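You operate a simulated robot arm through the tools that you are given. There is no shell and no other tool. Be economical: measure what you need, move in short steps, check, and stop when the job is done.

You are at the controls of a simulated two-armed robot. One attempt, no reset.

JOB
Pick up the green brush with one hand, pass it to the other hand and put it on the top of the test bench.

It is judged by the outcome, as a careful person would: the job done as asked, and still so three seconds after it is handed in. It fails if anything else is knocked over, pushed out of place, dropped, spilled or broken.

ROBOT AND FRAMES
Two 7-joint arms with two-finger parallel grippers on one trunk, on a base that drives. Base frame: it is fixed to the floor where the robot stands at the start and does not move with it; the origin is under the middle of the robot, x ahead of it, y to its left, z up; the surface under the hand at the start is at about z = 0.8. Units: m, degrees, N and s.
The left shoulder is at the start at [0.05, 0.177, 1.054], the right one opposite. With the tool pointing down near the work surface each hand reaches from about 0.22 to 0.7 m from the robot's upright axis, wherever it stands, measured 20 degrees to its own side. Places, roughly: green brush (4x4x10 cm) [0.5, -0.1, 0.8]; top of the test bench [0.8, 1.5, 0.8]. Payload 3.43 kg a hand.
The TCP of each hand is the grasp point between the finger pads, 0.034 m short of the fingertips. In the tool frame z runs along the fingers and y along their closing line. The gripper opens to 0.128 m. The fingers are 0.024 m wide and 0.012 m thick; the gripper's body (0.048 by 0.13 m) begins 0.096 m behind the TCP.
Orientation is that of the tool frame in the base frame, as a unit quaternion [w, x, y, z]. With the fingers straight down and closing along the base's y, the tool's x points along the base's -x, its y along +y and its z along -z.

CONTROLS
- The arms move only by the tool apply_moves. It takes "left_targets", "right_targets" or both (then of equal length, played together; a hand with none holds still); each is a list of rows, each a list of 3 entries, a list of its own where there are three numbers: the turn, a rotation vector about the base's x, y, z in units of 120 degrees (1.0 is 120 degrees), then the shift along the base's x, y, z in units of 400 mm (1.0 is 400 mm), then the closure, from 0 (fully open) to 1 (shut). In form: [[[ax, ay, az], [x, y, z], hand], ...]. A call has 1 to 10 rows; each row is the pose to reach, as a shift and turn from the pose commanded when the call began. A call with a number of a shift or a turn outside -1 to 1 is refused whole. Each row takes 0.2 s and may step no farther than 0.05 m and 8.6 degrees from the row before; otherwise, or with a gripper value out of range, the whole call is refused. A pose out of reach is approached as far as the arm can. The call stops where the force on the tool passes 40 N (or 10 N more than at its start, if that is more) or the arm is blocked; 0.2 s more then pass. The fingers move at their own pace (about 0.108 m/s each) and stop on an object; they squeeze with about 38 N. The grip force told is the motor's: it shows also when the fingers shut on nothing. Time passes only in rows, and 0.2 s behind the last, so rows that repeat a pose let the fingers close. The reply holds the time, the measured pose of the TCP, the force on the tool along the base axes, the opening and the grip force, in the units named above and with some noise, with the torque about the TCP (base axes, N m) and any sound that the robot's microphone picked up.
- Cameras (640 x 400 px; columns grow to the right, rows downward): "scene" is now at [0.16, -0.011, 1.2259]; the picture's right is [-0.14, -0.99, 0.00], its down [-0.47, 0.06, -0.88] and it looks along [0.87, -0.12, -0.48] (base axes); focal length 271 px, centre (320, 200). "left" rides on the left gripper at [0.076, 0.011, -0.16] in its tool frame; the picture's right is [-0.15, 0.99, 0.00], its down [-0.88, -0.13, -0.46] and it looks along [-0.45, -0.07, 0.89] (tool axes); focal length 234 px, centre (320, 200). "right" rides on the right gripper at [0.076, -0.011, -0.16] in its tool frame; the picture's right is [0.15, 0.99, 0.00], its down [-0.88, 0.13, -0.46] and it looks along [-0.45, 0.07, 0.89] (tool axes); focal length 234 px, centre (320, 200). There is no depth. A picture from a camera that has moved, and an enlarged one, comes with that camera's place and axes in the base frame and with its lens.
- grab_frame(camera): a new picture of that camera. It takes no simulated time.
- raise_lower(by): slides the trunk up (or, below 0, down) by that many m; the arms and the scene camera ride with it, the base frame stays. It gives what a move gives, with no picture.
- base_move(legs): drives the robot by 1 to 6 legs, each [ahead, turn to the left] in m and degrees, along the robot's own axes; the way and the turn of a leg run together, so that a leg with both is an arc; at most 1.5 m and 180 degrees a leg. The arms and the cameras ride along, it lands a little off, and it stops where it bumps. It gives what a move gives.
- head_to(pan, tilt): turns the head with the scene camera to pan (to the left, within 80 degrees either way) and tilt (down, from -29 to 69), counted from straight ahead of the robot. It gives what a move gives.
- inspect(camera, box): a new picture of the part [left, top, right, bottom] of that camera's present view, enlarged. It takes no simulated time.
- job_done(): hands the job in; it is judged then, once.

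Work in short steps. Places have to be worked out from the pictures, the camera data and where the tool is seen: move nearer, look again, correct. Check each grasp and each placing, and mend what went wrong. You have 120 turns and 92 pictures in all, those below and enlarged ones among them. Open the grippers and draw the arms clear of the work before you hand the job in, unless the task says otherwise; then end with one line.

The tools are called after "Request:" by a JSON object that holds its "fn" and its "kwargs". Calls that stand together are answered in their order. apply_moves: Moves the arms, as the interface text tells. Its arguments: {"type":"object","properties":{"left_targets":{"type":"array"},"right_targets":{"type":"array"}},"required":[]} The other tools are called the same way: raise_lower (by) slides the trunk up or down; base_move (legs) drives the base; head_to (pan, tilt) turns the head that bears the scene camera; grab_frame (camera) takes a picture; inspect (camera, box) takes an enlarged picture of a part of a camera's view; job_done () hands the job in.

At the start:

```text
t: 0.0
left_position: [0.4794, 0.0544, 1.0643]
left_tool_rot: [0.0, -0.001, 1.0, 0.0]
left_ft_force: [0.0, 0.6, 0.1]
left_moment: [0.01, -0.04, 0.0]
left_gripper_width: 0.1279
left_grip_force: 0.0
right_position: [0.4829, -0.3126, 1.0561]
right_tool_rot: [0.0, 0.0, 1.0, 0.0]
right_ft_force: [0.1, -0.7, -0.1]
right_moment: [0.03, -0.01, -0.02]
right_gripper_width: 0.1281
right_grip_force: 0.0
trunk travel left (down, up): [-0.225, 0.176]
robot x, y, heading: [0.0005, 0.0041, -0.3]
head pan, tilt: [-7.8, 28.5]
```

scene: 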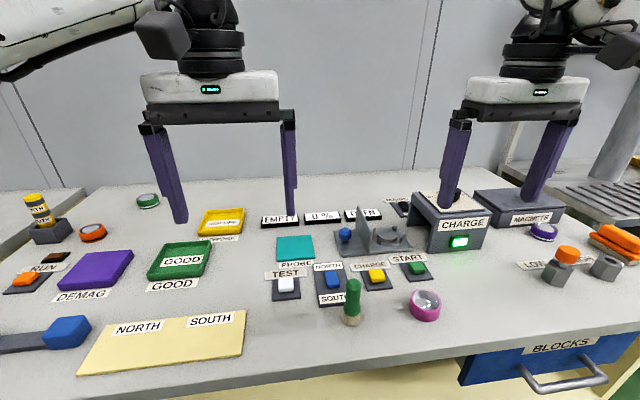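
right: 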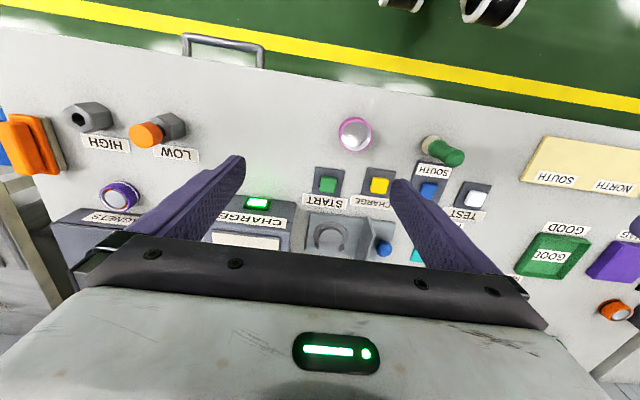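
left: 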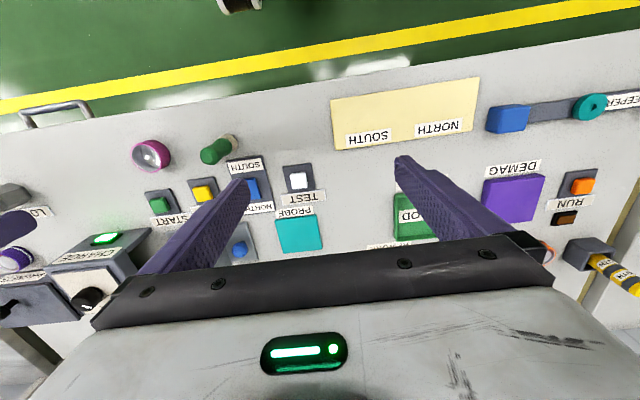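

The brush stands upright near [0.474, -0.109], with its top at about z 0.9. I'll enlarge it, and turn the head left to find the test bench.

Request:
{"fn": "inspect", "kwargs": {"camera": "scene", "box": [260, 220, 460, 345]}}

Request:
{"fn": "head_to", "kwargs": {"pan": 62, "tilt": 20}}

Request:
{"fn": "grab_frame", "kwargs": {"camera": "scene"}}

```text
3.20 times, centred on (360, 282) of scene
camera zoom: at [0.16, -0.011, 1.2259], right [-0.14, -0.99, 0.0], down [-0.47, 0.06, -0.88], along [0.87, -0.12, -0.48], focal length 866 px, centre (192, -64)
```

zoom: 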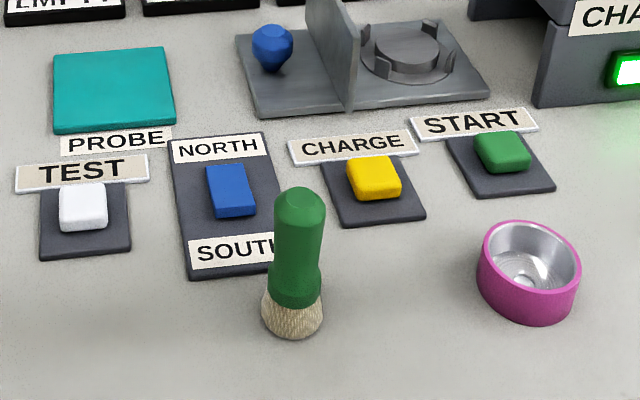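

```text
t: 1.4
left_position: [0.4792, 0.0542, 1.0669]
left_tool_rot: [0.0, 0.0, 1.0, 0.0]
left_ft_force: [0.1, 0.0, -0.1]
left_moment: [0.0, 0.02, 0.0]
left_gripper_width: 0.1283
left_grip_force: 0.0
right_position: [0.4831, -0.3127, 1.0567]
right_tool_rot: [0.0, 0.001, 1.0, 0.001]
right_ft_force: [0.8, 0.5, 0.4]
right_moment: [0.01, -0.02, 0.0]
right_gripper_width: 0.1281
right_grip_force: 0.1
trunk travel left (down, up): [-0.225, 0.176]
robot x, y, heading: [0.0018, -0.0001, 0.1]
head pan, tilt: [62.0, 20.0]
```

```text
87 pictures are left
camera scene: at [0.1136, 0.0836, 1.2397], right [0.88, -0.47, 0.0], down [-0.16, -0.3, -0.94], along [0.44, 0.83, -0.34], focal length 271 px, centre (320, 200)
```

scene: 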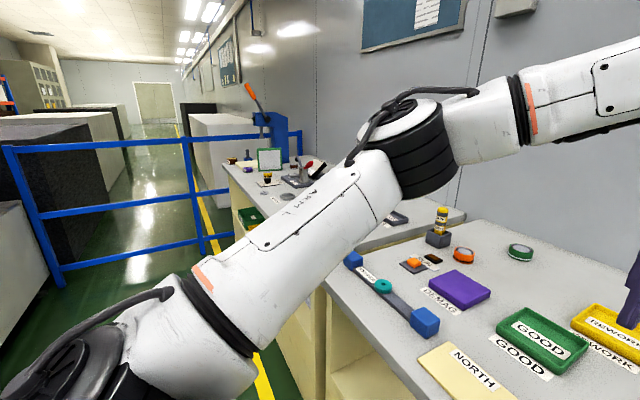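

The next bench, beyond the arm, is probably the test bench. I'll enlarge that part.

Request:
{"fn": "inspect", "kwargs": {"camera": "scene", "box": [200, 120, 360, 220]}}

```text
4.00 times, centred on (280, 170) of scene
camera zoom: at [0.1136, 0.0836, 1.2397], right [0.88, -0.47, 0.0], down [-0.16, -0.3, -0.94], along [0.44, 0.83, -0.34], focal length 1082 px, centre (480, 320)
```

zoom: 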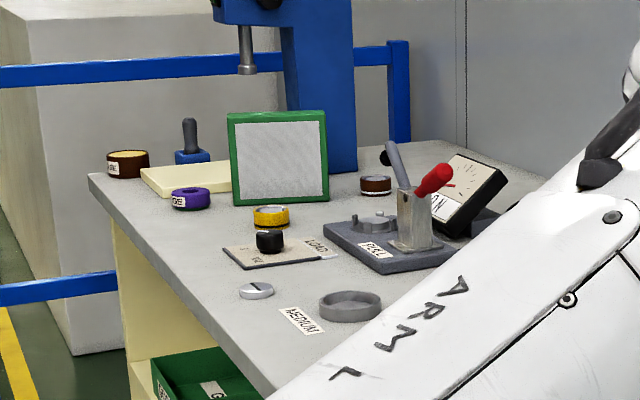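

The bench to the left is cluttered but has some free space. My plan is for the right hand to grip the brush low with a tilted tool. The left hand then takes its top from above and stands it on the bench. First I'll back up 0.15 m so the right arm has room for the tilted pose.

Request:
{"fn": "base_move", "kwargs": {"legs": [[-0.15, 0]]}}

Request:
{"fn": "head_to", "kwargs": {"pan": 0, "tilt": 32}}

Request:
{"fn": "grab_frame", "kwargs": {"camera": "scene"}}

```text
t: 2.8
left_position: [0.3266, 0.0553, 1.066]
left_tool_rot: [0.0, -0.001, 1.0, 0.0]
left_ft_force: [-0.6, -0.5, -0.5]
left_moment: [0.0, -0.02, -0.04]
left_gripper_width: 0.128
left_grip_force: 0.0
right_position: [0.3299, -0.3132, 1.0573]
right_tool_rot: [0.002, 0.001, 1.0, 0.001]
right_ft_force: [-0.6, 0.4, 0.2]
right_moment: [0.01, -0.03, -0.01]
right_gripper_width: 0.1279
right_grip_force: 0.1
trunk travel left (down, up): [-0.225, 0.176]
robot x, y, heading: [-0.1557, -0.0017, 0.2]
head pan, tilt: [62.0, 20.0]
```

```text
t: 4.1
left_position: [0.3274, 0.0542, 1.0664]
left_tool_rot: [-0.001, -0.001, 1.0, 0.001]
left_ft_force: [-0.3, 0.8, -0.6]
left_moment: [-0.03, -0.02, -0.02]
left_gripper_width: 0.1278
left_grip_force: 0.0
right_position: [0.3322, -0.3121, 1.0568]
right_tool_rot: [0.0, 0.0, 1.0, 0.0]
right_ft_force: [-0.3, 0.3, -1.4]
right_moment: [0.02, 0.03, 0.01]
right_gripper_width: 0.1282
right_grip_force: 0.0
trunk travel left (down, up): [-0.225, 0.176]
robot x, y, heading: [-0.1539, -0.0041, 0.0]
head pan, tilt: [0.0, 32.0]
```

```text
85 pictures are left
camera scene: at [0.0072, 0.0015, 1.2205], right [0.0, -1.0, 0.0], down [-0.53, 0.0, -0.85], along [0.85, 0.0, -0.53], focal length 271 px, centre (320, 200)
```

scene: 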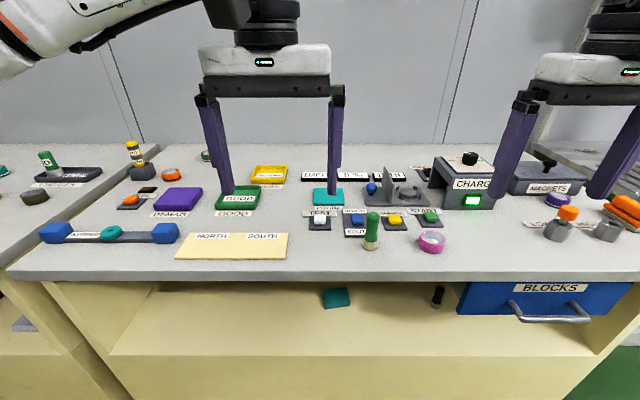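

The new view again puts the brush at about (0.474, -0.109), and the bench edge at x ≈ 0.39. I'll tilt the right hand to 30° below horizontal and bring it to a pre-grasp behind the brush, moving the left hand out of the way at the same time.

Request:
{"fn": "apply_moves", "kwargs": {"right_targets": [[[0, -0.0625, 0], [0.0, 0.06, -0.03], 0.2], [[0, -0.125, 0], [0.0, 0.12, -0.06], 0.2], [[0, -0.1875, 0], [0.0, 0.18, -0.1], 0.2], [[0, -0.25, 0], [0.0, 0.25, -0.15], 0.2], [[0, -0.3125, 0], [0.02, 0.32, -0.2], 0.2], [[0, -0.375, 0], [0.04, 0.39, -0.25], 0.2], [[0, -0.4375, 0], [0.055, 0.45, -0.3], 0.2], [[0, -0.5, 0], [0.06, 0.5075, -0.35], 0.2]], "left_targets": [[[0, 0, 0], [0, 0.06, 0.02], 0], [[0, 0, 0], [0, 0.12, 0.04], 0], [[0, 0, 0], [0, 0.18, 0.06], 0], [[0, 0, 0], [0, 0.24, 0.08], 0], [[0, 0, 0], [0, 0.3, 0.1], 0], [[0, 0, 0], [0, 0.35, 0.1], 0], [[0, 0, 0], [0, 0.4, 0.1], 0], [[0, 0, 0], [0, 0.4, 0.1], 0]]}}

Request:
{"fn": "grab_frame", "kwargs": {"camera": "right"}}

Request:
{"fn": "grab_frame", "kwargs": {"camera": "scene"}}

```text
t: 5.9
left_position: [0.3262, 0.213, 1.1035]
left_tool_rot: [0.0, -0.001, 1.0, 0.0]
left_ft_force: [0.7, 0.0, 0.6]
left_moment: [-0.02, 0.01, 0.01]
left_gripper_width: 0.1278
left_grip_force: 0.1
right_position: [0.3542, -0.1073, 0.9153]
right_tool_rot: [0.501, 0.0, 0.865, 0.001]
right_ft_force: [0.1, -0.3, 0.5]
right_moment: [0.0, 0.02, 0.0]
right_gripper_width: 0.1022
right_grip_force: 0.1
trunk travel left (down, up): [-0.225, 0.176]
robot x, y, heading: [-0.1506, 0.0004, -0.4]
head pan, tilt: [0.0, 32.0]
```

```text
84 pictures are left
camera right: at [0.1787, -0.1172, 0.9287], right [-0.07, 0.99, -0.13], down [0.04, 0.13, 0.99], along [1.0, 0.07, -0.05], focal length 234 px, centre (320, 200)
```

right: 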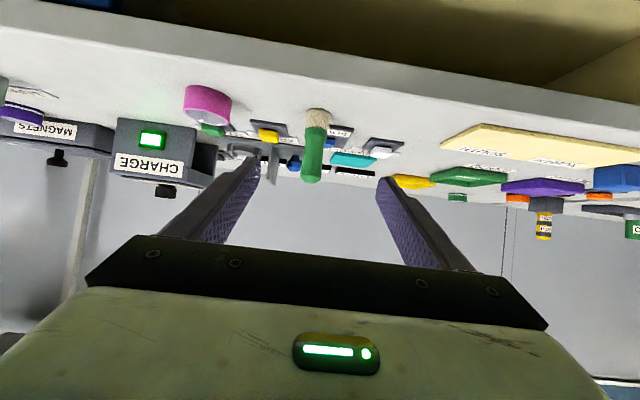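

```text
83 pictures are left
camera scene: at [0.0074, 0.0016, 1.2205], right [0.0, -1.0, 0.0], down [-0.53, 0.0, -0.85], along [0.85, 0.0, -0.53], focal length 271 px, centre (320, 200)
```

scene: 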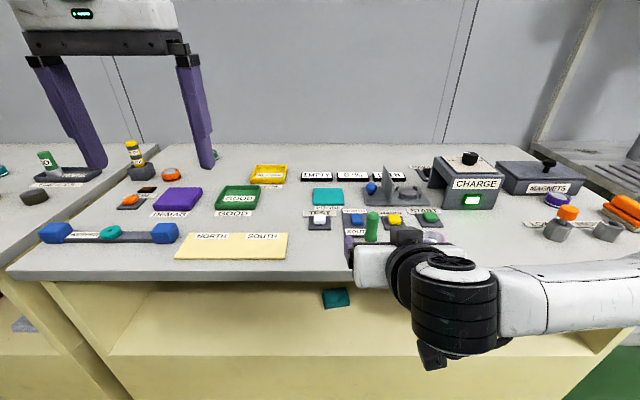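

The right camera confirms the brush at about (0.477, -0.111), between the open fingers, with its top at z ≈ 0.89. I'll advance along the tool axis to the grip point without closing yet.

Request:
{"fn": "apply_moves", "kwargs": {"right_targets": [[[0, 0, 0], [0.06, -0.005, -0.045], 0.2], [[0, 0, 0], [0.13, -0.008, -0.09], 0.2], [[0, 0, 0], [0.2, -0.008, -0.14], 0.2], [[0, 0, 0], [0.285, -0.008, -0.193], 0.2], [[0, 0, 0], [0.285, -0.008, -0.193], 0.2]]}}

Request:
{"fn": "grab_frame", "kwargs": {"camera": "right"}}

Request:
{"fn": "inspect", "kwargs": {"camera": "scene", "box": [300, 180, 460, 280]}}

```text
t: 7.1
left_position: [0.3252, 0.2133, 1.1044]
left_tool_rot: [0.0, -0.001, 1.0, 0.0]
left_ft_force: [0.0, 0.8, 0.8]
left_moment: [0.03, -0.02, -0.02]
left_gripper_width: 0.1282
left_grip_force: 0.1
right_position: [0.4665, -0.1116, 0.8362]
right_tool_rot: [0.5, 0.0, 0.866, 0.0]
right_ft_force: [0.2, -0.8, 1.1]
right_moment: [0.0, 0.0, 0.01]
right_gripper_width: 0.1025
right_grip_force: 0.0
trunk travel left (down, up): [-0.225, 0.176]
robot x, y, heading: [-0.1543, -0.0008, 0.0]
head pan, tilt: [0.0, 32.0]
```

```text
82 pictures are left
camera right: at [0.2908, -0.1218, 0.8506], right [-0.07, 0.99, -0.13], down [0.05, 0.13, 0.99], along [1.0, 0.07, -0.05], focal length 234 px, centre (320, 200)
```

right: 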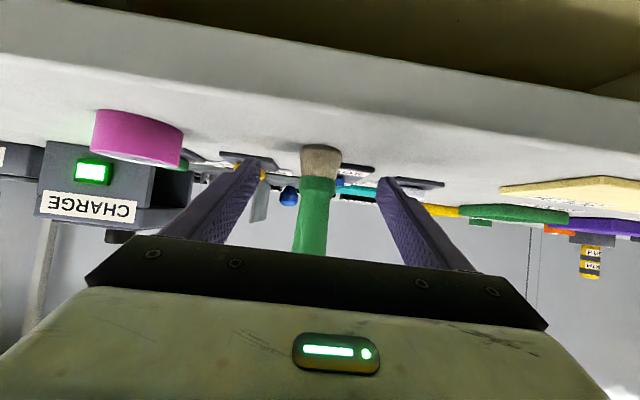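

```text
4.00 times, centred on (380, 230) of scene
camera zoom: at [0.0072, 0.0015, 1.2205], right [0.0, -1.0, 0.0], down [-0.53, 0.0, -0.85], along [0.85, 0.0, -0.53], focal length 1082 px, centre (80, 80)
```

zoom: 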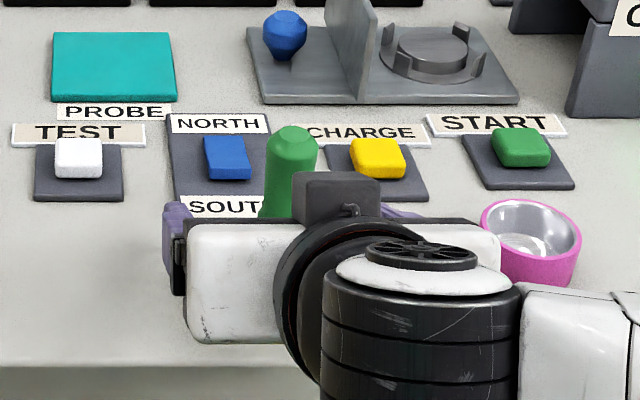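

The fingers straddle the brush, but its axis looks to be near x 0.483, a little past the TCP. I'll go 12 mm further forward and close.

Request:
{"fn": "apply_moves", "kwargs": {"right_targets": [[[0, 0, 0], [0.03, -0.004, 0.0], 0.2], [[0, 0, 0], [0.03, -0.004, 0.0], 0.5], [[0, 0, 0], [0.03, -0.004, 0.0], 1], [[0, 0, 0], [0.03, -0.004, 0.0], 1], [[0, 0, 0], [0.03, -0.004, 0.0], 1], [[0, 0, 0], [0.03, -0.004, 0.0], 1]]}}

Request:
{"fn": "grab_frame", "kwargs": {"camera": "right"}}

```text
t: 8.5
left_position: [0.3248, 0.2126, 1.1035]
left_tool_rot: [0.0, -0.001, 1.0, 0.001]
left_ft_force: [-0.8, -0.4, 0.8]
left_moment: [0.0, 0.0, -0.02]
left_gripper_width: 0.128
left_grip_force: 0.0
right_position: [0.4799, -0.1135, 0.8376]
right_tool_rot: [0.5, 0.0, 0.866, 0.0]
right_ft_force: [1.0, 0.6, 0.2]
right_moment: [0.01, -0.03, 0.02]
right_gripper_width: 0.0273
right_grip_force: 37.9
trunk travel left (down, up): [-0.225, 0.176]
robot x, y, heading: [-0.1528, 0.003, 0.0]
head pan, tilt: [0.0, 32.0]
```

```text
80 pictures are left
camera right: at [0.3033, -0.1234, 0.8515], right [-0.07, 0.99, -0.13], down [0.04, 0.13, 0.99], along [1.0, 0.07, -0.05], focal length 234 px, centre (320, 200)
```

right: 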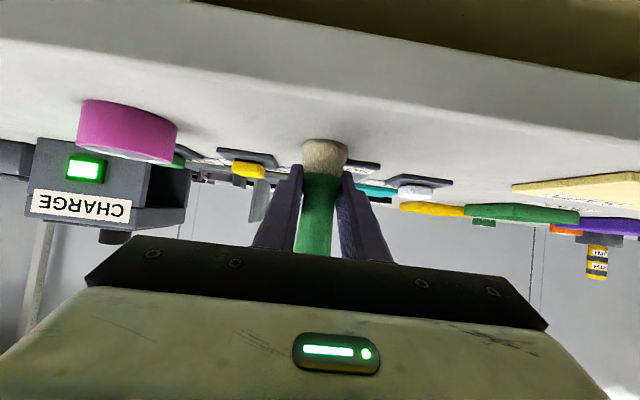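

It is gripped at 27 mm width with 38 N. I'll lift it straight up by 0.2 m.

Request:
{"fn": "apply_moves", "kwargs": {"right_targets": [[[0, 0, 0], [0, 0, 0.06], 1], [[0, 0, 0], [0, 0, 0.14], 1], [[0, 0, 0], [0, 0, 0.23], 1], [[0, 0, 0], [0, 0, 0.32], 1], [[0, 0, 0], [0, 0, 0.41], 1], [[0, 0, 0], [0, 0, 0.5], 1], [[0, 0, 0], [0, 0, 0.5], 1]]}}

Request:
{"fn": "grab_frame", "kwargs": {"camera": "right"}}

Request:
{"fn": "grab_frame", "kwargs": {"camera": "scene"}}

Request:
{"fn": "grab_frame", "kwargs": {"camera": "left"}}

```text
t: 10.1
left_position: [0.3252, 0.2148, 1.1037]
left_tool_rot: [0.001, -0.001, 1.0, 0.0]
left_ft_force: [0.0, -0.6, -0.4]
left_moment: [-0.02, 0.02, 0.03]
left_gripper_width: 0.128
left_grip_force: 0.1
right_position: [0.4798, -0.1152, 1.0383]
right_tool_rot: [0.5, 0.0, 0.866, 0.0]
right_ft_force: [0.1, -0.8, -0.7]
right_moment: [0.02, -0.01, -0.02]
right_gripper_width: 0.0273
right_grip_force: 38.0
trunk travel left (down, up): [-0.225, 0.176]
robot x, y, heading: [-0.1523, 0.0, 0.1]
head pan, tilt: [0.0, 32.0]
```

```text
79 pictures are left
camera right: at [0.3037, -0.1253, 1.052], right [-0.07, 0.99, -0.13], down [0.05, 0.13, 0.99], along [1.0, 0.07, -0.05], focal length 234 px, centre (320, 200)
```

right: 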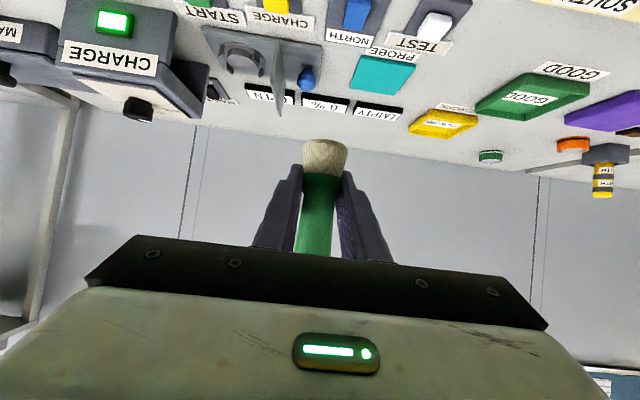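

```text
78 pictures are left
camera scene: at [0.0074, 0.0014, 1.2204], right [0.0, -1.0, 0.0], down [-0.53, 0.0, -0.85], along [0.85, 0.0, -0.53], focal length 271 px, centre (320, 200)
```

scene: 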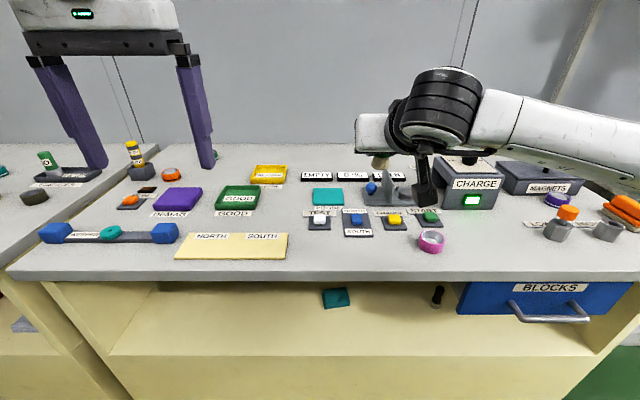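

```text
77 pictures are left
camera left: at [0.2493, 0.2241, 1.2642], right [0.14, 0.99, 0.0], down [0.88, -0.13, 0.46], along [0.45, -0.07, -0.89], focal length 234 px, centre (320, 200)
```

left: 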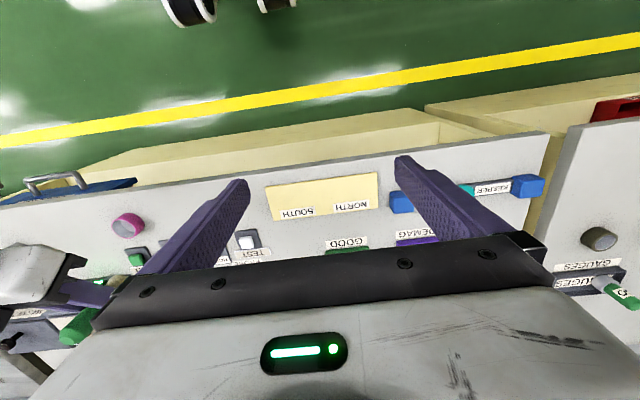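

The brush is up and steady in the right hand. I'll look at the right hand's shape before the handover, to judge clearances.

Request:
{"fn": "inspect", "kwargs": {"camera": "scene", "box": [320, 90, 480, 215]}}

Request:
{"fn": "inspect", "kwargs": {"camera": "left", "box": [0, 200, 220, 400]}}

```text
3.20 times, centred on (400, 152) of scene
camera zoom: at [0.0074, 0.0014, 1.2204], right [0.0, -1.0, 0.0], down [-0.53, 0.0, -0.85], along [0.85, 0.0, -0.53], focal length 866 px, centre (64, 352)
```

zoom: 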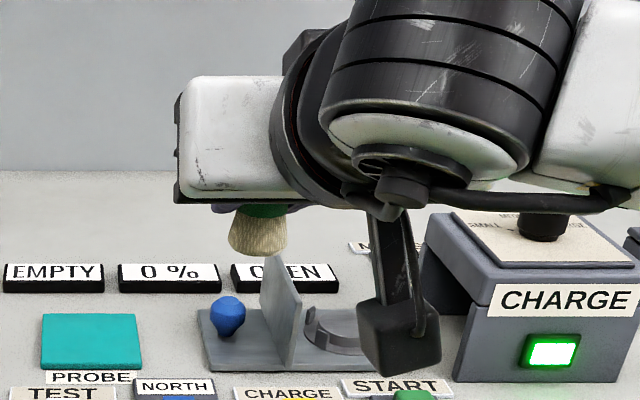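

```text
2.00 times, centred on (110, 300) of left
camera zoom: at [0.2493, 0.2241, 1.2642], right [0.14, 0.99, 0.0], down [0.88, -0.13, 0.46], along [0.45, -0.07, -0.89], focal length 468 px, centre (740, 0)
```

zoom: 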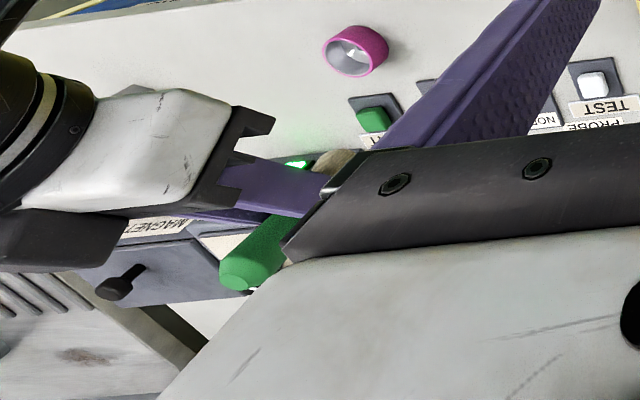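

From the left camera the brush top is at about (0.481, -0.114, 1.089). The right hand's body stays well behind it. I'll bring the left hand above it at z ≈ 1.2, partly closed.

Request:
{"fn": "apply_moves", "kwargs": {"left_targets": [[[0, 0, 0], [0, 0, 0.12], 0.2], [[0, 0, 0], [0.04, -0.04, 0.22], 0.3], [[0, 0, 0], [0.09, -0.14, 0.24], 0.3], [[0, 0, 0], [0.14, -0.245, 0.24], 0.3], [[0, 0, 0], [0.19, -0.35, 0.24], 0.3], [[0, 0, 0], [0.24, -0.455, 0.24], 0.3], [[0, 0, 0], [0.29, -0.56, 0.24], 0.3], [[0, 0, 0], [0.33, -0.65, 0.24], 0.3], [[0, 0, 0], [0.37, -0.74, 0.24], 0.3], [[0, 0, 0], [0.3925, -0.8225, 0.24], 0.3]]}}

Request:
{"fn": "grab_frame", "kwargs": {"camera": "left"}}

Request:
{"fn": "grab_frame", "kwargs": {"camera": "scene"}}

```text
t: 12.3
left_position: [0.3532, 0.0242, 1.1628]
left_tool_rot: [-0.003, -0.022, 1.0, -0.017]
left_ft_force: [0.2, 0.5, 0.4]
left_moment: [-0.01, 0.0, -0.03]
left_gripper_width: 0.0897
left_grip_force: 0.0
left hand out of reach, approached as far as the arm can: row 3, 4, 5, 6, 7, 8, 9, 10
right_position: [0.4803, -0.1141, 1.0379]
right_tool_rot: [0.5, 0.0, 0.866, 0.001]
right_ft_force: [0.4, -0.3, -0.4]
right_moment: [0.0, -0.01, -0.02]
right_gripper_width: 0.0272
right_grip_force: 38.0
trunk travel left (down, up): [-0.225, 0.176]
robot x, y, heading: [-0.1541, -0.0005, 0.0]
head pan, tilt: [0.0, 32.0]
```

```text
74 pictures are left
camera left: at [0.2766, 0.037, 1.3229], right [0.1, 0.99, -0.04], down [0.89, -0.08, 0.45], along [0.45, -0.08, -0.89], focal length 234 px, centre (320, 200)
```

left: 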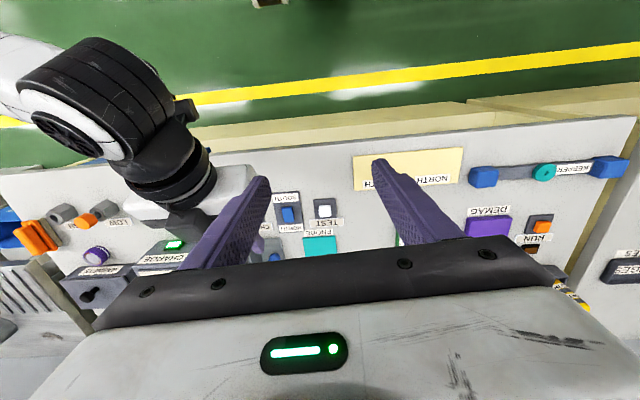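

```text
73 pictures are left
camera scene: at [0.0075, 0.0018, 1.2204], right [0.0, -1.0, 0.0], down [-0.53, 0.0, -0.85], along [0.85, 0.0, -0.53], focal length 271 px, centre (320, 200)
```

scene: 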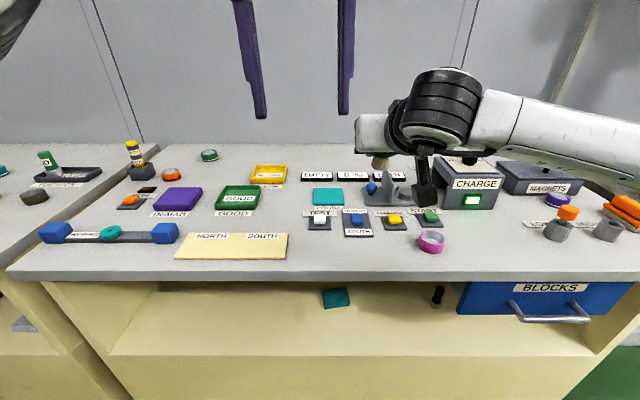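

The left arm can't get that high, so the exchange has to happen lower and nearer the midline. I'll draw the left hand back, then bring the right hand with the brush to about (0.43, -0.03, 0.94).

Request:
{"fn": "apply_moves", "kwargs": {"left_targets": [[[0, 0, 0], [0, 0.1, -0.02], 0.3], [[0, 0, 0], [0, 0.2, -0.05], 0.3], [[0, 0, 0], [0, 0.3, -0.1], 0.3], [[0, 0, 0], [0, 0.4, -0.15], 0.3], [[0, 0, 0], [0, 0.5, -0.2], 0.3], [[0, 0, 0], [0, 0.5, -0.2], 0.3]]}}

```text
t: 13.7
left_position: [0.3328, 0.1976, 1.082]
left_tool_rot: [0.0, 0.0, 1.0, 0.0]
left_ft_force: [0.0, 0.0, -0.3]
left_moment: [0.01, 0.02, -0.02]
left_gripper_width: 0.0897
left_grip_force: 0.0
right_position: [0.4807, -0.1146, 1.0376]
right_tool_rot: [0.5, 0.0, 0.866, 0.0]
right_ft_force: [0.1, 0.0, -0.8]
right_moment: [-0.01, -0.03, 0.04]
right_gripper_width: 0.0273
right_grip_force: 38.5
trunk travel left (down, up): [-0.225, 0.176]
robot x, y, heading: [-0.1526, -0.002, -0.2]
head pan, tilt: [0.0, 32.0]
```

The left hand is upright and clear, so I'll move the right hand to the exchange spot.

Request:
{"fn": "apply_moves", "kwargs": {"right_targets": [[[0, 0, 0], [-0.03, 0.05, -0.06], 1], [[0, 0, 0], [-0.06, 0.1, -0.12], 1], [[0, 0, 0], [-0.09, 0.15, -0.18], 1], [[0, 0, 0], [-0.125, 0.2125, -0.25], 1], [[0, 0, 0], [-0.125, 0.2125, -0.25], 1]]}}

Request:
{"fn": "grab_frame", "kwargs": {"camera": "scene"}}

Request:
{"fn": "grab_frame", "kwargs": {"camera": "left"}}

```text
t: 14.9
left_position: [0.3327, 0.1974, 1.0819]
left_tool_rot: [0.0, -0.001, 1.0, 0.001]
left_ft_force: [-0.7, -0.2, 0.1]
left_moment: [-0.01, 0.0, -0.01]
left_gripper_width: 0.0899
left_grip_force: 0.1
right_position: [0.4328, -0.0304, 0.9378]
right_tool_rot: [0.501, 0.0, 0.866, 0.001]
right_ft_force: [0.1, -1.1, 0.3]
right_moment: [-0.01, 0.0, 0.03]
right_gripper_width: 0.0273
right_grip_force: 37.7
trunk travel left (down, up): [-0.225, 0.176]
robot x, y, heading: [-0.1543, -0.0006, 0.3]
head pan, tilt: [0.0, 32.0]
```

```text
72 pictures are left
camera scene: at [0.0073, 0.0014, 1.2205], right [0.0, -1.0, 0.0], down [-0.53, 0.0, -0.85], along [0.85, 0.0, -0.53], focal length 271 px, centre (320, 200)
```

scene: 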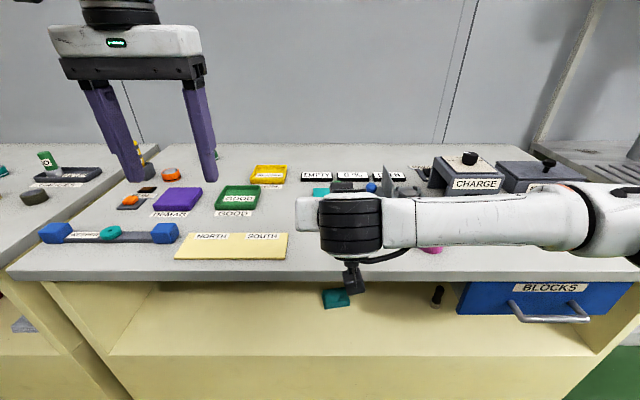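

```text
71 pictures are left
camera left: at [0.2561, 0.2073, 1.2416], right [0.14, 0.99, 0.0], down [0.88, -0.13, 0.46], along [0.45, -0.07, -0.89], focal length 234 px, centre (320, 200)
```

left: 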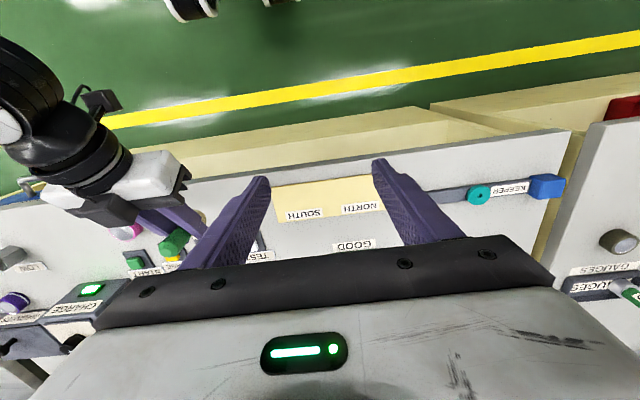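

The brush top is expected at about (0.433, -0.03, 0.985). I'll move the left hand out in x and then across to hover above it.

Request:
{"fn": "apply_moves", "kwargs": {"left_targets": [[[0, 0, 0], [0.1, 0, 0.02], 0.3], [[0, 0, 0], [0.2, -0.04, 0.03], 0.3], [[0, 0, 0], [0.25, -0.14, 0.03], 0.3], [[0, 0, 0], [0.25, -0.25, 0.03], 0.3], [[0, 0, 0], [0.25, -0.36, 0.03], 0.3], [[0, 0, 0], [0.25, -0.47, 0.03], 0.3], [[0, 0, 0], [0.25, -0.5685, 0.03], 0.3], [[0, 0, 0], [0.25, -0.5685, 0.03], 0.3]]}}

Request:
{"fn": "grab_frame", "kwargs": {"camera": "left"}}

Request:
{"fn": "grab_frame", "kwargs": {"camera": "scene"}}

```text
t: 16.7
left_position: [0.3976, 0.0069, 1.0844]
left_tool_rot: [-0.001, -0.015, 1.0, -0.01]
left_ft_force: [-0.3, -0.1, -0.4]
left_moment: [0.03, 0.01, -0.01]
left_gripper_width: 0.0894
left_grip_force: 0.0
left hand out of reach, approached as far as the arm can: row 4, 5, 6, 7, 8
right_position: [0.4336, -0.0298, 0.9375]
right_tool_rot: [0.5, 0.0, 0.866, 0.0]
right_ft_force: [0.3, 0.4, -1.0]
right_moment: [0.03, 0.01, -0.02]
right_gripper_width: 0.0274
right_grip_force: 37.4
trunk travel left (down, up): [-0.225, 0.176]
robot x, y, heading: [-0.1509, -0.0012, 0.2]
head pan, tilt: [0.0, 32.0]
```

```text
70 pictures are left
camera left: at [0.3211, 0.0186, 1.2437], right [0.12, 0.99, -0.02], down [0.88, -0.09, 0.46], along [0.45, -0.07, -0.89], focal length 234 px, centre (320, 200)
```

left: 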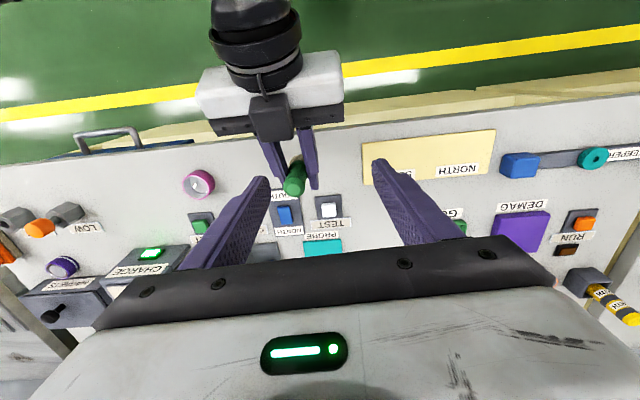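

```text
69 pictures are left
camera scene: at [0.0073, 0.0013, 1.2204], right [0.0, -1.0, 0.0], down [-0.53, 0.0, -0.85], along [0.85, 0.0, -0.53], focal length 271 px, centre (320, 200)
```

scene: 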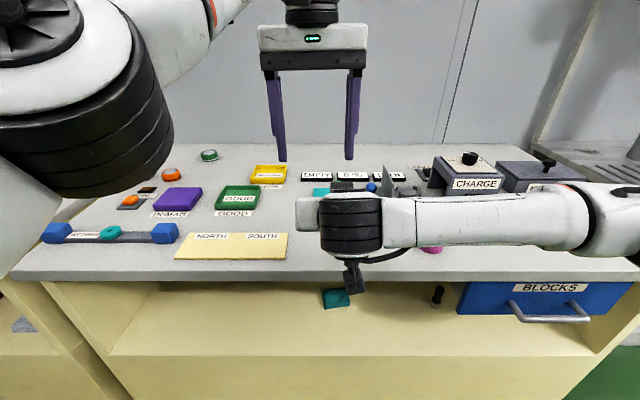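

The left hand is still a few centimetres short, though the view now shows the brush and free fingers clearly. I'll bring the right hand toward it, to about (0.389, 0.03).

Request:
{"fn": "apply_moves", "kwargs": {"right_targets": [[[0, 0, 0], [-0.04, 0.05, 0], 1], [[0, 0, 0], [-0.08, 0.1, 0], 1], [[0, 0, 0], [-0.11, 0.15, 0], 1], [[0, 0, 0], [-0.11, 0.15, 0], 1]]}}

Request:
{"fn": "grab_frame", "kwargs": {"camera": "left"}}

```text
t: 17.7
left_position: [0.3977, 0.0061, 1.0822]
left_tool_rot: [-0.001, -0.015, 1.0, -0.008]
left_ft_force: [-0.5, 0.7, 0.0]
left_moment: [-0.04, 0.02, 0.0]
left_gripper_width: 0.0897
left_grip_force: 0.1
right_position: [0.3876, 0.0324, 0.9378]
right_tool_rot: [0.5, 0.001, 0.866, -0.001]
right_ft_force: [-0.2, -0.1, -1.5]
right_moment: [-0.01, -0.02, -0.01]
right_gripper_width: 0.0272
right_grip_force: 38.1
trunk travel left (down, up): [-0.225, 0.176]
robot x, y, heading: [-0.1537, 0.004, -0.0]
head pan, tilt: [0.0, 32.0]
```

```text
68 pictures are left
camera left: at [0.3212, 0.0187, 1.2432], right [0.12, 0.99, -0.02], down [0.88, -0.1, 0.46], along [0.45, -0.07, -0.89], focal length 234 px, centre (320, 200)
```

left: 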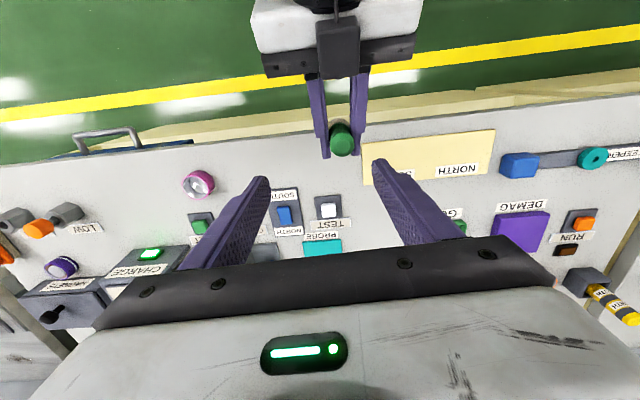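

The brush top now sits under the left hand at about (0.386, 0.032). I'll centre the left hand over it with tips still above, then check.

Request:
{"fn": "apply_moves", "kwargs": {"left_targets": [[[0, 0, 0], [-0.015, 0.035, -0.02], 0.3], [[0, 0, 0], [-0.03, 0.065, -0.05], 0.3], [[0, 0, 0], [-0.03, 0.065, -0.05], 0.3]]}}

```text
t: 18.5
left_position: [0.3774, 0.0168, 1.0608]
left_tool_rot: [0.001, -0.001, 1.0, 0.001]
left_ft_force: [0.0, -0.4, -0.4]
left_moment: [0.0, 0.01, 0.0]
left_gripper_width: 0.0899
left_grip_force: 0.0
right_position: [0.387, 0.0321, 0.9388]
right_tool_rot: [0.5, 0.0, 0.866, 0.0]
right_ft_force: [0.9, 1.2, -0.8]
right_moment: [0.0, 0.03, -0.02]
right_gripper_width: 0.0271
right_grip_force: 37.7
trunk travel left (down, up): [-0.225, 0.176]
robot x, y, heading: [-0.1505, -0.0006, 0.0]
head pan, tilt: [0.0, 32.0]
```

It is in reach and upright now. One small correction of +10 mm in x and +15 mm in y, then a look.

Request:
{"fn": "apply_moves", "kwargs": {"left_targets": [[[0, 0, 0], [0.025, 0.0385, 0], 0.3], [[0, 0, 0], [0.025, 0.0385, 0], 0.3]]}}

Request:
{"fn": "grab_frame", "kwargs": {"camera": "left"}}

Request:
{"fn": "grab_frame", "kwargs": {"camera": "scene"}}

```text
t: 19.1
left_position: [0.3877, 0.0326, 1.0607]
left_tool_rot: [0.001, -0.001, 1.0, 0.0]
left_ft_force: [0.2, 0.7, 0.1]
left_moment: [0.0, 0.0, 0.03]
left_gripper_width: 0.0897
left_grip_force: 0.1
right_position: [0.3878, 0.0309, 0.9373]
right_tool_rot: [0.5, 0.0, 0.866, 0.0]
right_ft_force: [-0.2, -0.6, -0.3]
right_moment: [0.0, 0.01, 0.01]
right_gripper_width: 0.0272
right_grip_force: 37.9
trunk travel left (down, up): [-0.225, 0.176]
robot x, y, heading: [-0.1489, -0.0003, 0.3]
head pan, tilt: [0.0, 32.0]
```

```text
67 pictures are left
camera left: at [0.3117, 0.0437, 1.2209], right [0.14, 0.99, 0.0], down [0.88, -0.13, 0.46], along [0.45, -0.07, -0.89], focal length 234 px, centre (320, 200)
```

left: 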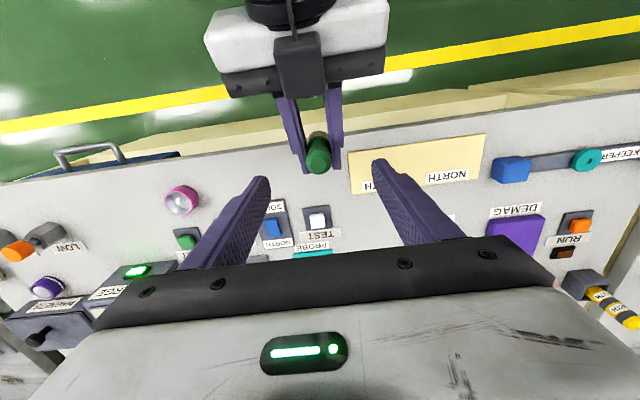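

```text
66 pictures are left
camera scene: at [0.0073, 0.0015, 1.2205], right [0.0, -1.0, 0.0], down [-0.53, 0.0, -0.85], along [0.85, 0.0, -0.53], focal length 271 px, centre (320, 200)
```

scene: 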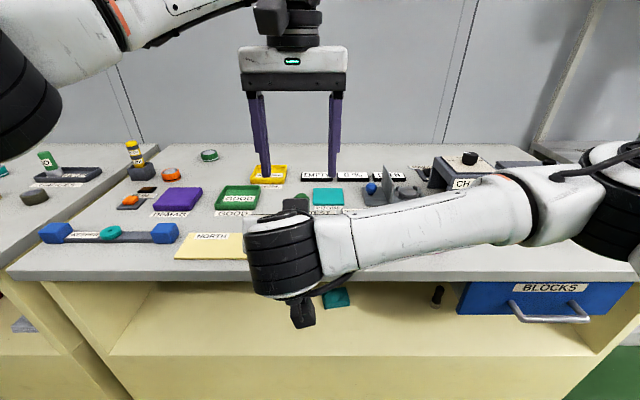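

The two are aligned to within a few millimetres. I'll lower the left hand so its tips stay just above the right fingers (TCP 0.998), keeping it open, and check.

Request:
{"fn": "apply_moves", "kwargs": {"left_targets": [[[0, 0, 0], [-0.005, 0, -0.05], 0.3], [[0, 0, 0], [-0.008, -0.002, -0.1], 0.3], [[0, 0, 0], [-0.008, -0.002, -0.1565], 0.3], [[0, 0, 0], [-0.008, -0.002, -0.1565], 0.3]]}}

Request:
{"fn": "grab_frame", "kwargs": {"camera": "left"}}

Request:
{"fn": "inspect", "kwargs": {"camera": "scene", "box": [220, 140, 380, 240]}}

```text
t: 20.1
left_position: [0.3856, 0.0337, 0.9977]
left_tool_rot: [0.0, -0.001, 1.0, 0.001]
left_ft_force: [0.2, -0.3, -0.5]
left_moment: [0.03, 0.03, -0.02]
left_gripper_width: 0.0898
left_grip_force: 0.1
right_position: [0.3871, 0.0328, 0.937]
right_tool_rot: [0.5, 0.0, 0.866, 0.0]
right_ft_force: [0.1, -0.4, -1.1]
right_moment: [-0.02, -0.01, 0.0]
right_gripper_width: 0.0274
right_grip_force: 38.6
trunk travel left (down, up): [-0.225, 0.176]
robot x, y, heading: [-0.1511, -0.0005, -0.0]
head pan, tilt: [0.0, 32.0]
```

```text
65 pictures are left
camera left: at [0.3091, 0.044, 1.1576], right [0.14, 0.99, 0.0], down [0.88, -0.13, 0.46], along [0.45, -0.07, -0.89], focal length 234 px, centre (320, 200)
```

left: 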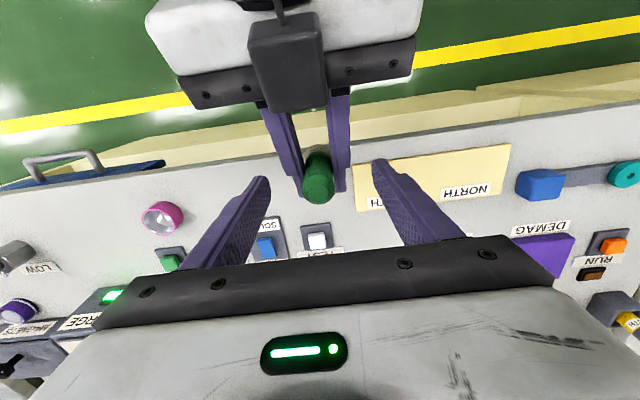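

```text
4.00 times, centred on (300, 190) of scene
camera zoom: at [0.0073, 0.0015, 1.2205], right [0.0, -1.0, 0.0], down [-0.53, 0.0, -0.85], along [0.85, 0.0, -0.53], focal length 1082 px, centre (400, 240)
```

zoom: 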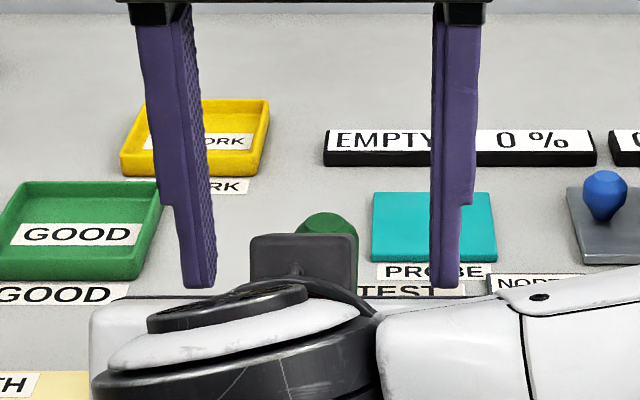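

The brush is centred between the left fingers in both views. Closing the left hand while the right hand still holds.

Request:
{"fn": "apply_moves", "kwargs": {"left_targets": [[[0, 0, 0], [0, 0, 0], 0.6], [[0, 0, 0], [0, 0, 0], 1], [[0, 0, 0], [0, 0, 0], 1], [[0, 0, 0], [0, 0, 0], 1], [[0, 0, 0], [0, 0, 0], 1]]}}

Request:
{"fn": "inspect", "kwargs": {"camera": "left", "box": [200, 80, 440, 280]}}

Request:
{"fn": "inspect", "kwargs": {"camera": "scene", "box": [220, 140, 380, 240]}}

```text
t: 21.3
left_position: [0.3849, 0.0312, 0.9975]
left_tool_rot: [0.0, 0.0, 1.0, -0.001]
left_ft_force: [0.3, -7.4, 0.6]
left_moment: [-0.11, 0.03, -0.13]
left_gripper_width: 0.0268
left_grip_force: 37.5
right_position: [0.388, 0.0329, 0.9383]
right_tool_rot: [0.499, -0.001, 0.866, 0.001]
right_ft_force: [-0.9, 6.6, 0.4]
right_moment: [-0.29, -0.11, 0.1]
right_gripper_width: 0.027
right_grip_force: 37.6
trunk travel left (down, up): [-0.225, 0.176]
robot x, y, heading: [-0.1535, 0.001, 0.2]
head pan, tilt: [0.0, 32.0]
```

```text
2.00 times, centred on (320, 180) of left
camera zoom: at [0.3089, 0.0435, 1.1579], right [0.15, 0.99, 0.0], down [0.88, -0.13, 0.46], along [0.45, -0.07, -0.89], focal length 468 px, centre (320, 240)
```

zoom: 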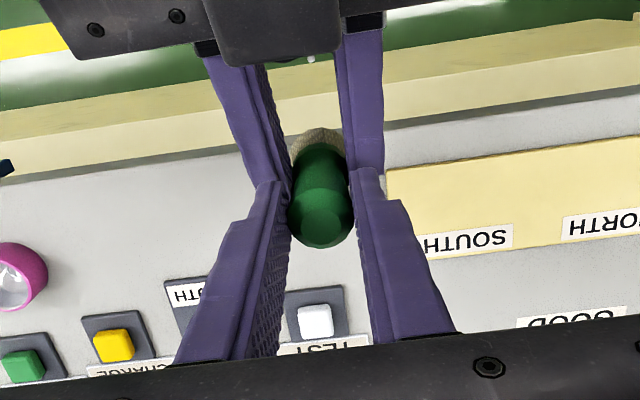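

```text
4.00 times, centred on (300, 190) of scene
camera zoom: at [0.0073, 0.0015, 1.2204], right [0.0, -1.0, 0.0], down [-0.53, 0.0, -0.85], along [0.85, 0.0, -0.53], focal length 1082 px, centre (400, 240)
```

zoom: 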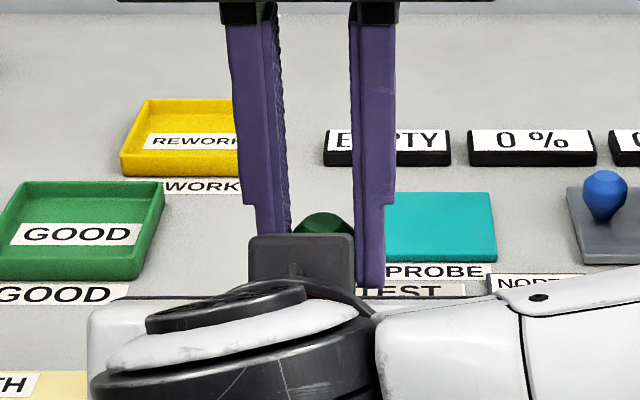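

The left hand holds it at 26.8 mm width with 37.5 N. I'll open the right hand in place.

Request:
{"fn": "apply_moves", "kwargs": {"right_targets": [[[0, 0, 0], [0, 0, 0], 0.6], [[0, 0, 0], [0, 0, 0], 0.4], [[0, 0, 0], [0, 0, 0], 0.4]]}}

Request:
{"fn": "inspect", "kwargs": {"camera": "left", "box": [200, 80, 440, 280]}}

```text
t: 22.1
left_position: [0.3847, 0.0328, 0.9988]
left_tool_rot: [0.0, -0.001, 1.0, 0.0]
left_ft_force: [-0.1, -0.2, 0.1]
left_moment: [0.0, 0.02, -0.02]
left_gripper_width: 0.0265
left_grip_force: 37.9
right_position: [0.388, 0.0317, 0.9375]
right_tool_rot: [0.5, -0.001, 0.866, 0.001]
right_ft_force: [0.2, 0.4, -0.1]
right_moment: [0.04, 0.0, -0.01]
right_gripper_width: 0.077
right_grip_force: 0.1
trunk travel left (down, up): [-0.225, 0.176]
robot x, y, heading: [-0.1514, 0.0004, 0.1]
head pan, tilt: [0.0, 32.0]
```

```text
2.00 times, centred on (320, 180) of left
camera zoom: at [0.3091, 0.044, 1.1579], right [0.14, 0.99, 0.0], down [0.88, -0.13, 0.46], along [0.45, -0.07, -0.89], focal length 468 px, centre (320, 240)
```

zoom: 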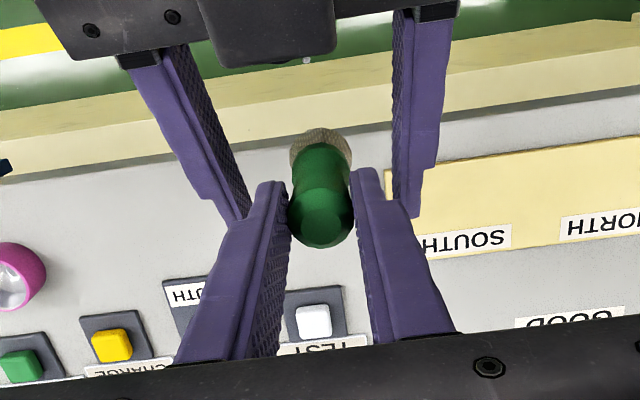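

The left hand holds the brush firmly. I'll withdraw the right hand back, then out to the right, turning it back to vertical on the way.

Request:
{"fn": "apply_moves", "kwargs": {"right_targets": [[[0, 0, 0], [-0.1, 0, -0.01], 0.4], [[0, 0, 0], [-0.2, 0, -0.02], 0.4], [[0, 0, 0], [-0.24, -0.07, -0.02], 0.4], [[0, 0, 0], [-0.24, -0.19, -0.02], 0.4], [[0, 0, 0], [-0.24, -0.31, -0.02], 0.4], [[0, 0, 0], [-0.22, -0.43, 0.0], 0.4], [[0, 0, 0], [-0.2, -0.55, 0.05], 0.4], [[0, 0, 0], [-0.18, -0.66, 0.1], 0.4], [[0, 0, 0], [-0.15, -0.75, 0.15], 0.4]]}}

Request:
{"fn": "grab_frame", "kwargs": {"camera": "scene"}}

```text
refused: row 7 steps farther than a row can; nothing moved
```

```text
60 pictures are left
camera scene: at [0.0073, 0.0015, 1.2204], right [0.0, -1.0, 0.0], down [-0.53, 0.0, -0.85], along [0.85, 0.0, -0.53], focal length 271 px, centre (320, 200)
```

scene: 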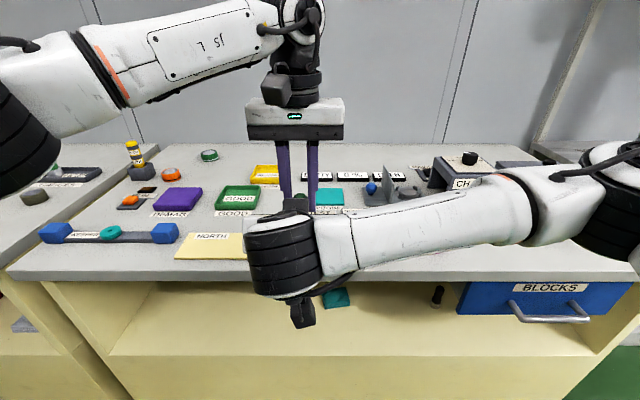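

One row's step was too long, so I'll repeat with smaller steps.

Request:
{"fn": "apply_moves", "kwargs": {"right_targets": [[[0, 0, 0], [-0.1, 0, -0.01], 0.4], [[0, 0, 0], [-0.2, 0, -0.02], 0.4], [[0, 0, 0], [-0.24, -0.07, -0.02], 0.4], [[0, 0, 0], [-0.24, -0.17, -0.02], 0.4], [[0, 0, 0], [-0.24, -0.27, -0.02], 0.4], [[0, 0, 0], [-0.23, -0.37, -0.02], 0.4], [[0, 0, 0], [-0.22, -0.47, 0.0], 0.4], [[0, 0, 0], [-0.2, -0.57, 0.03], 0.4], [[0, 0, 0], [-0.18, -0.67, 0.06], 0.4]]}}

Request:
{"fn": "grab_frame", "kwargs": {"camera": "scene"}}

```text
t: 24.1
left_position: [0.3857, 0.0327, 0.9967]
left_tool_rot: [0.0, -0.001, 1.0, 0.0]
left_ft_force: [0.2, -0.1, 0.1]
left_moment: [0.01, 0.02, 0.0]
left_gripper_width: 0.0267
left_grip_force: 38.2
right_position: [0.3282, -0.2357, 0.9659]
right_tool_rot: [0.5, -0.001, 0.866, 0.001]
right_ft_force: [-0.3, 0.6, -0.3]
right_moment: [0.01, -0.02, 0.02]
right_gripper_width: 0.0768
right_grip_force: 0.3
right hand out of reach, approached as far as the arm can: row 7, 8, 9
trunk travel left (down, up): [-0.225, 0.176]
robot x, y, heading: [-0.1491, -0.0044, 0.0]
head pan, tilt: [0.0, 32.0]
```

```text
59 pictures are left
camera scene: at [0.007, 0.0011, 1.2205], right [0.0, -1.0, 0.0], down [-0.53, 0.0, -0.85], along [0.85, 0.0, -0.53], focal length 271 px, centre (320, 200)
```

scene: 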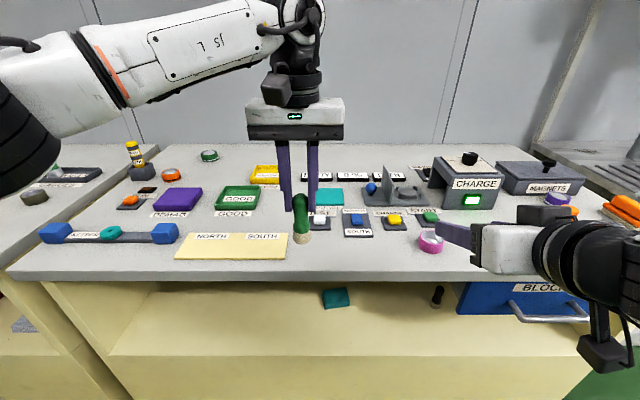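

The handover worked: the brush hangs upright in the left hand and the right is clear. I'll raise the left hand a little, then turn left on the spot to look along the way to the test bench.

Request:
{"fn": "apply_moves", "kwargs": {"left_targets": [[[0, 0, 0], [-0.03, 0.05, 0.07], 1], [[0, 0, 0], [-0.06, 0.1, 0.14], 1], [[0, 0, 0], [-0.06, 0.1, 0.14], 1]]}}

Request:
{"fn": "base_move", "kwargs": {"legs": [[-0.1, 0], [0, 90]]}}

Request:
{"fn": "grab_frame", "kwargs": {"camera": "scene"}}

```text
t: 24.9
left_position: [0.3622, 0.0732, 1.0533]
left_tool_rot: [-0.001, -0.001, 1.0, 0.0]
left_ft_force: [-0.7, -0.9, -0.7]
left_moment: [0.02, -0.01, 0.0]
left_gripper_width: 0.0267
left_grip_force: 37.8
right_position: [0.3278, -0.2348, 0.9663]
right_tool_rot: [0.5, 0.0, 0.866, 0.0]
right_ft_force: [-1.3, -0.1, 0.2]
right_moment: [0.02, 0.02, 0.01]
right_gripper_width: 0.0769
right_grip_force: 0.1
trunk travel left (down, up): [-0.225, 0.176]
robot x, y, heading: [-0.1511, 0.001, 0.2]
head pan, tilt: [0.0, 32.0]
```

```text
t: 29.8
left_position: [-0.3103, 0.516, 1.0532]
left_tool_rot: [0.0, -0.698, 0.716, 0.0]
left_ft_force: [0.2, -0.2, 0.1]
left_moment: [0.02, 0.01, -0.04]
left_gripper_width: 0.0264
left_grip_force: 38.2
right_position: [-0.0034, 0.4728, 0.9658]
right_tool_rot: [0.358, -0.604, 0.62, 0.349]
right_ft_force: [-0.6, 0.0, 1.1]
right_moment: [0.02, -0.02, 0.02]
right_gripper_width: 0.0765
right_grip_force: 0.0
trunk travel left (down, up): [-0.225, 0.176]
robot x, y, heading: [-0.2524, 0.0015, 88.5]
head pan, tilt: [0.0, 32.0]
```

```text
58 pictures are left
camera scene: at [-0.2475, 0.1607, 1.2204], right [1.0, -0.03, 0.0], down [-0.01, -0.53, -0.85], along [0.02, 0.85, -0.53], focal length 271 px, centre (320, 200)
```

scene: 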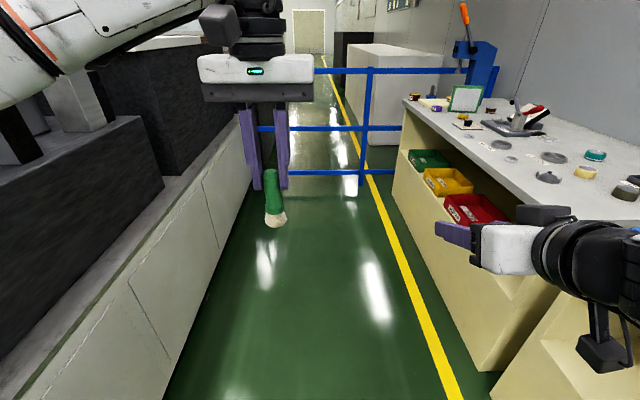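

The aisle is clear, with the test bench on the right (front edge x ≈ 0.44, running to y ≈ 2.3). I'll enlarge its top to choose a free spot.

Request:
{"fn": "inspect", "kwargs": {"camera": "scene", "box": [390, 75, 640, 231]}}

```text
2.56 times, centred on (515, 153) of scene
camera zoom: at [-0.2475, 0.1607, 1.2204], right [1.0, -0.03, 0.0], down [-0.01, -0.53, -0.85], along [0.02, 0.85, -0.53], focal length 693 px, centre (-179, 320)
```

zoom: 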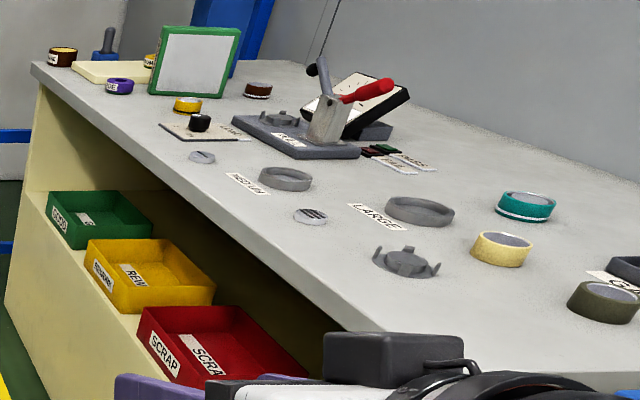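

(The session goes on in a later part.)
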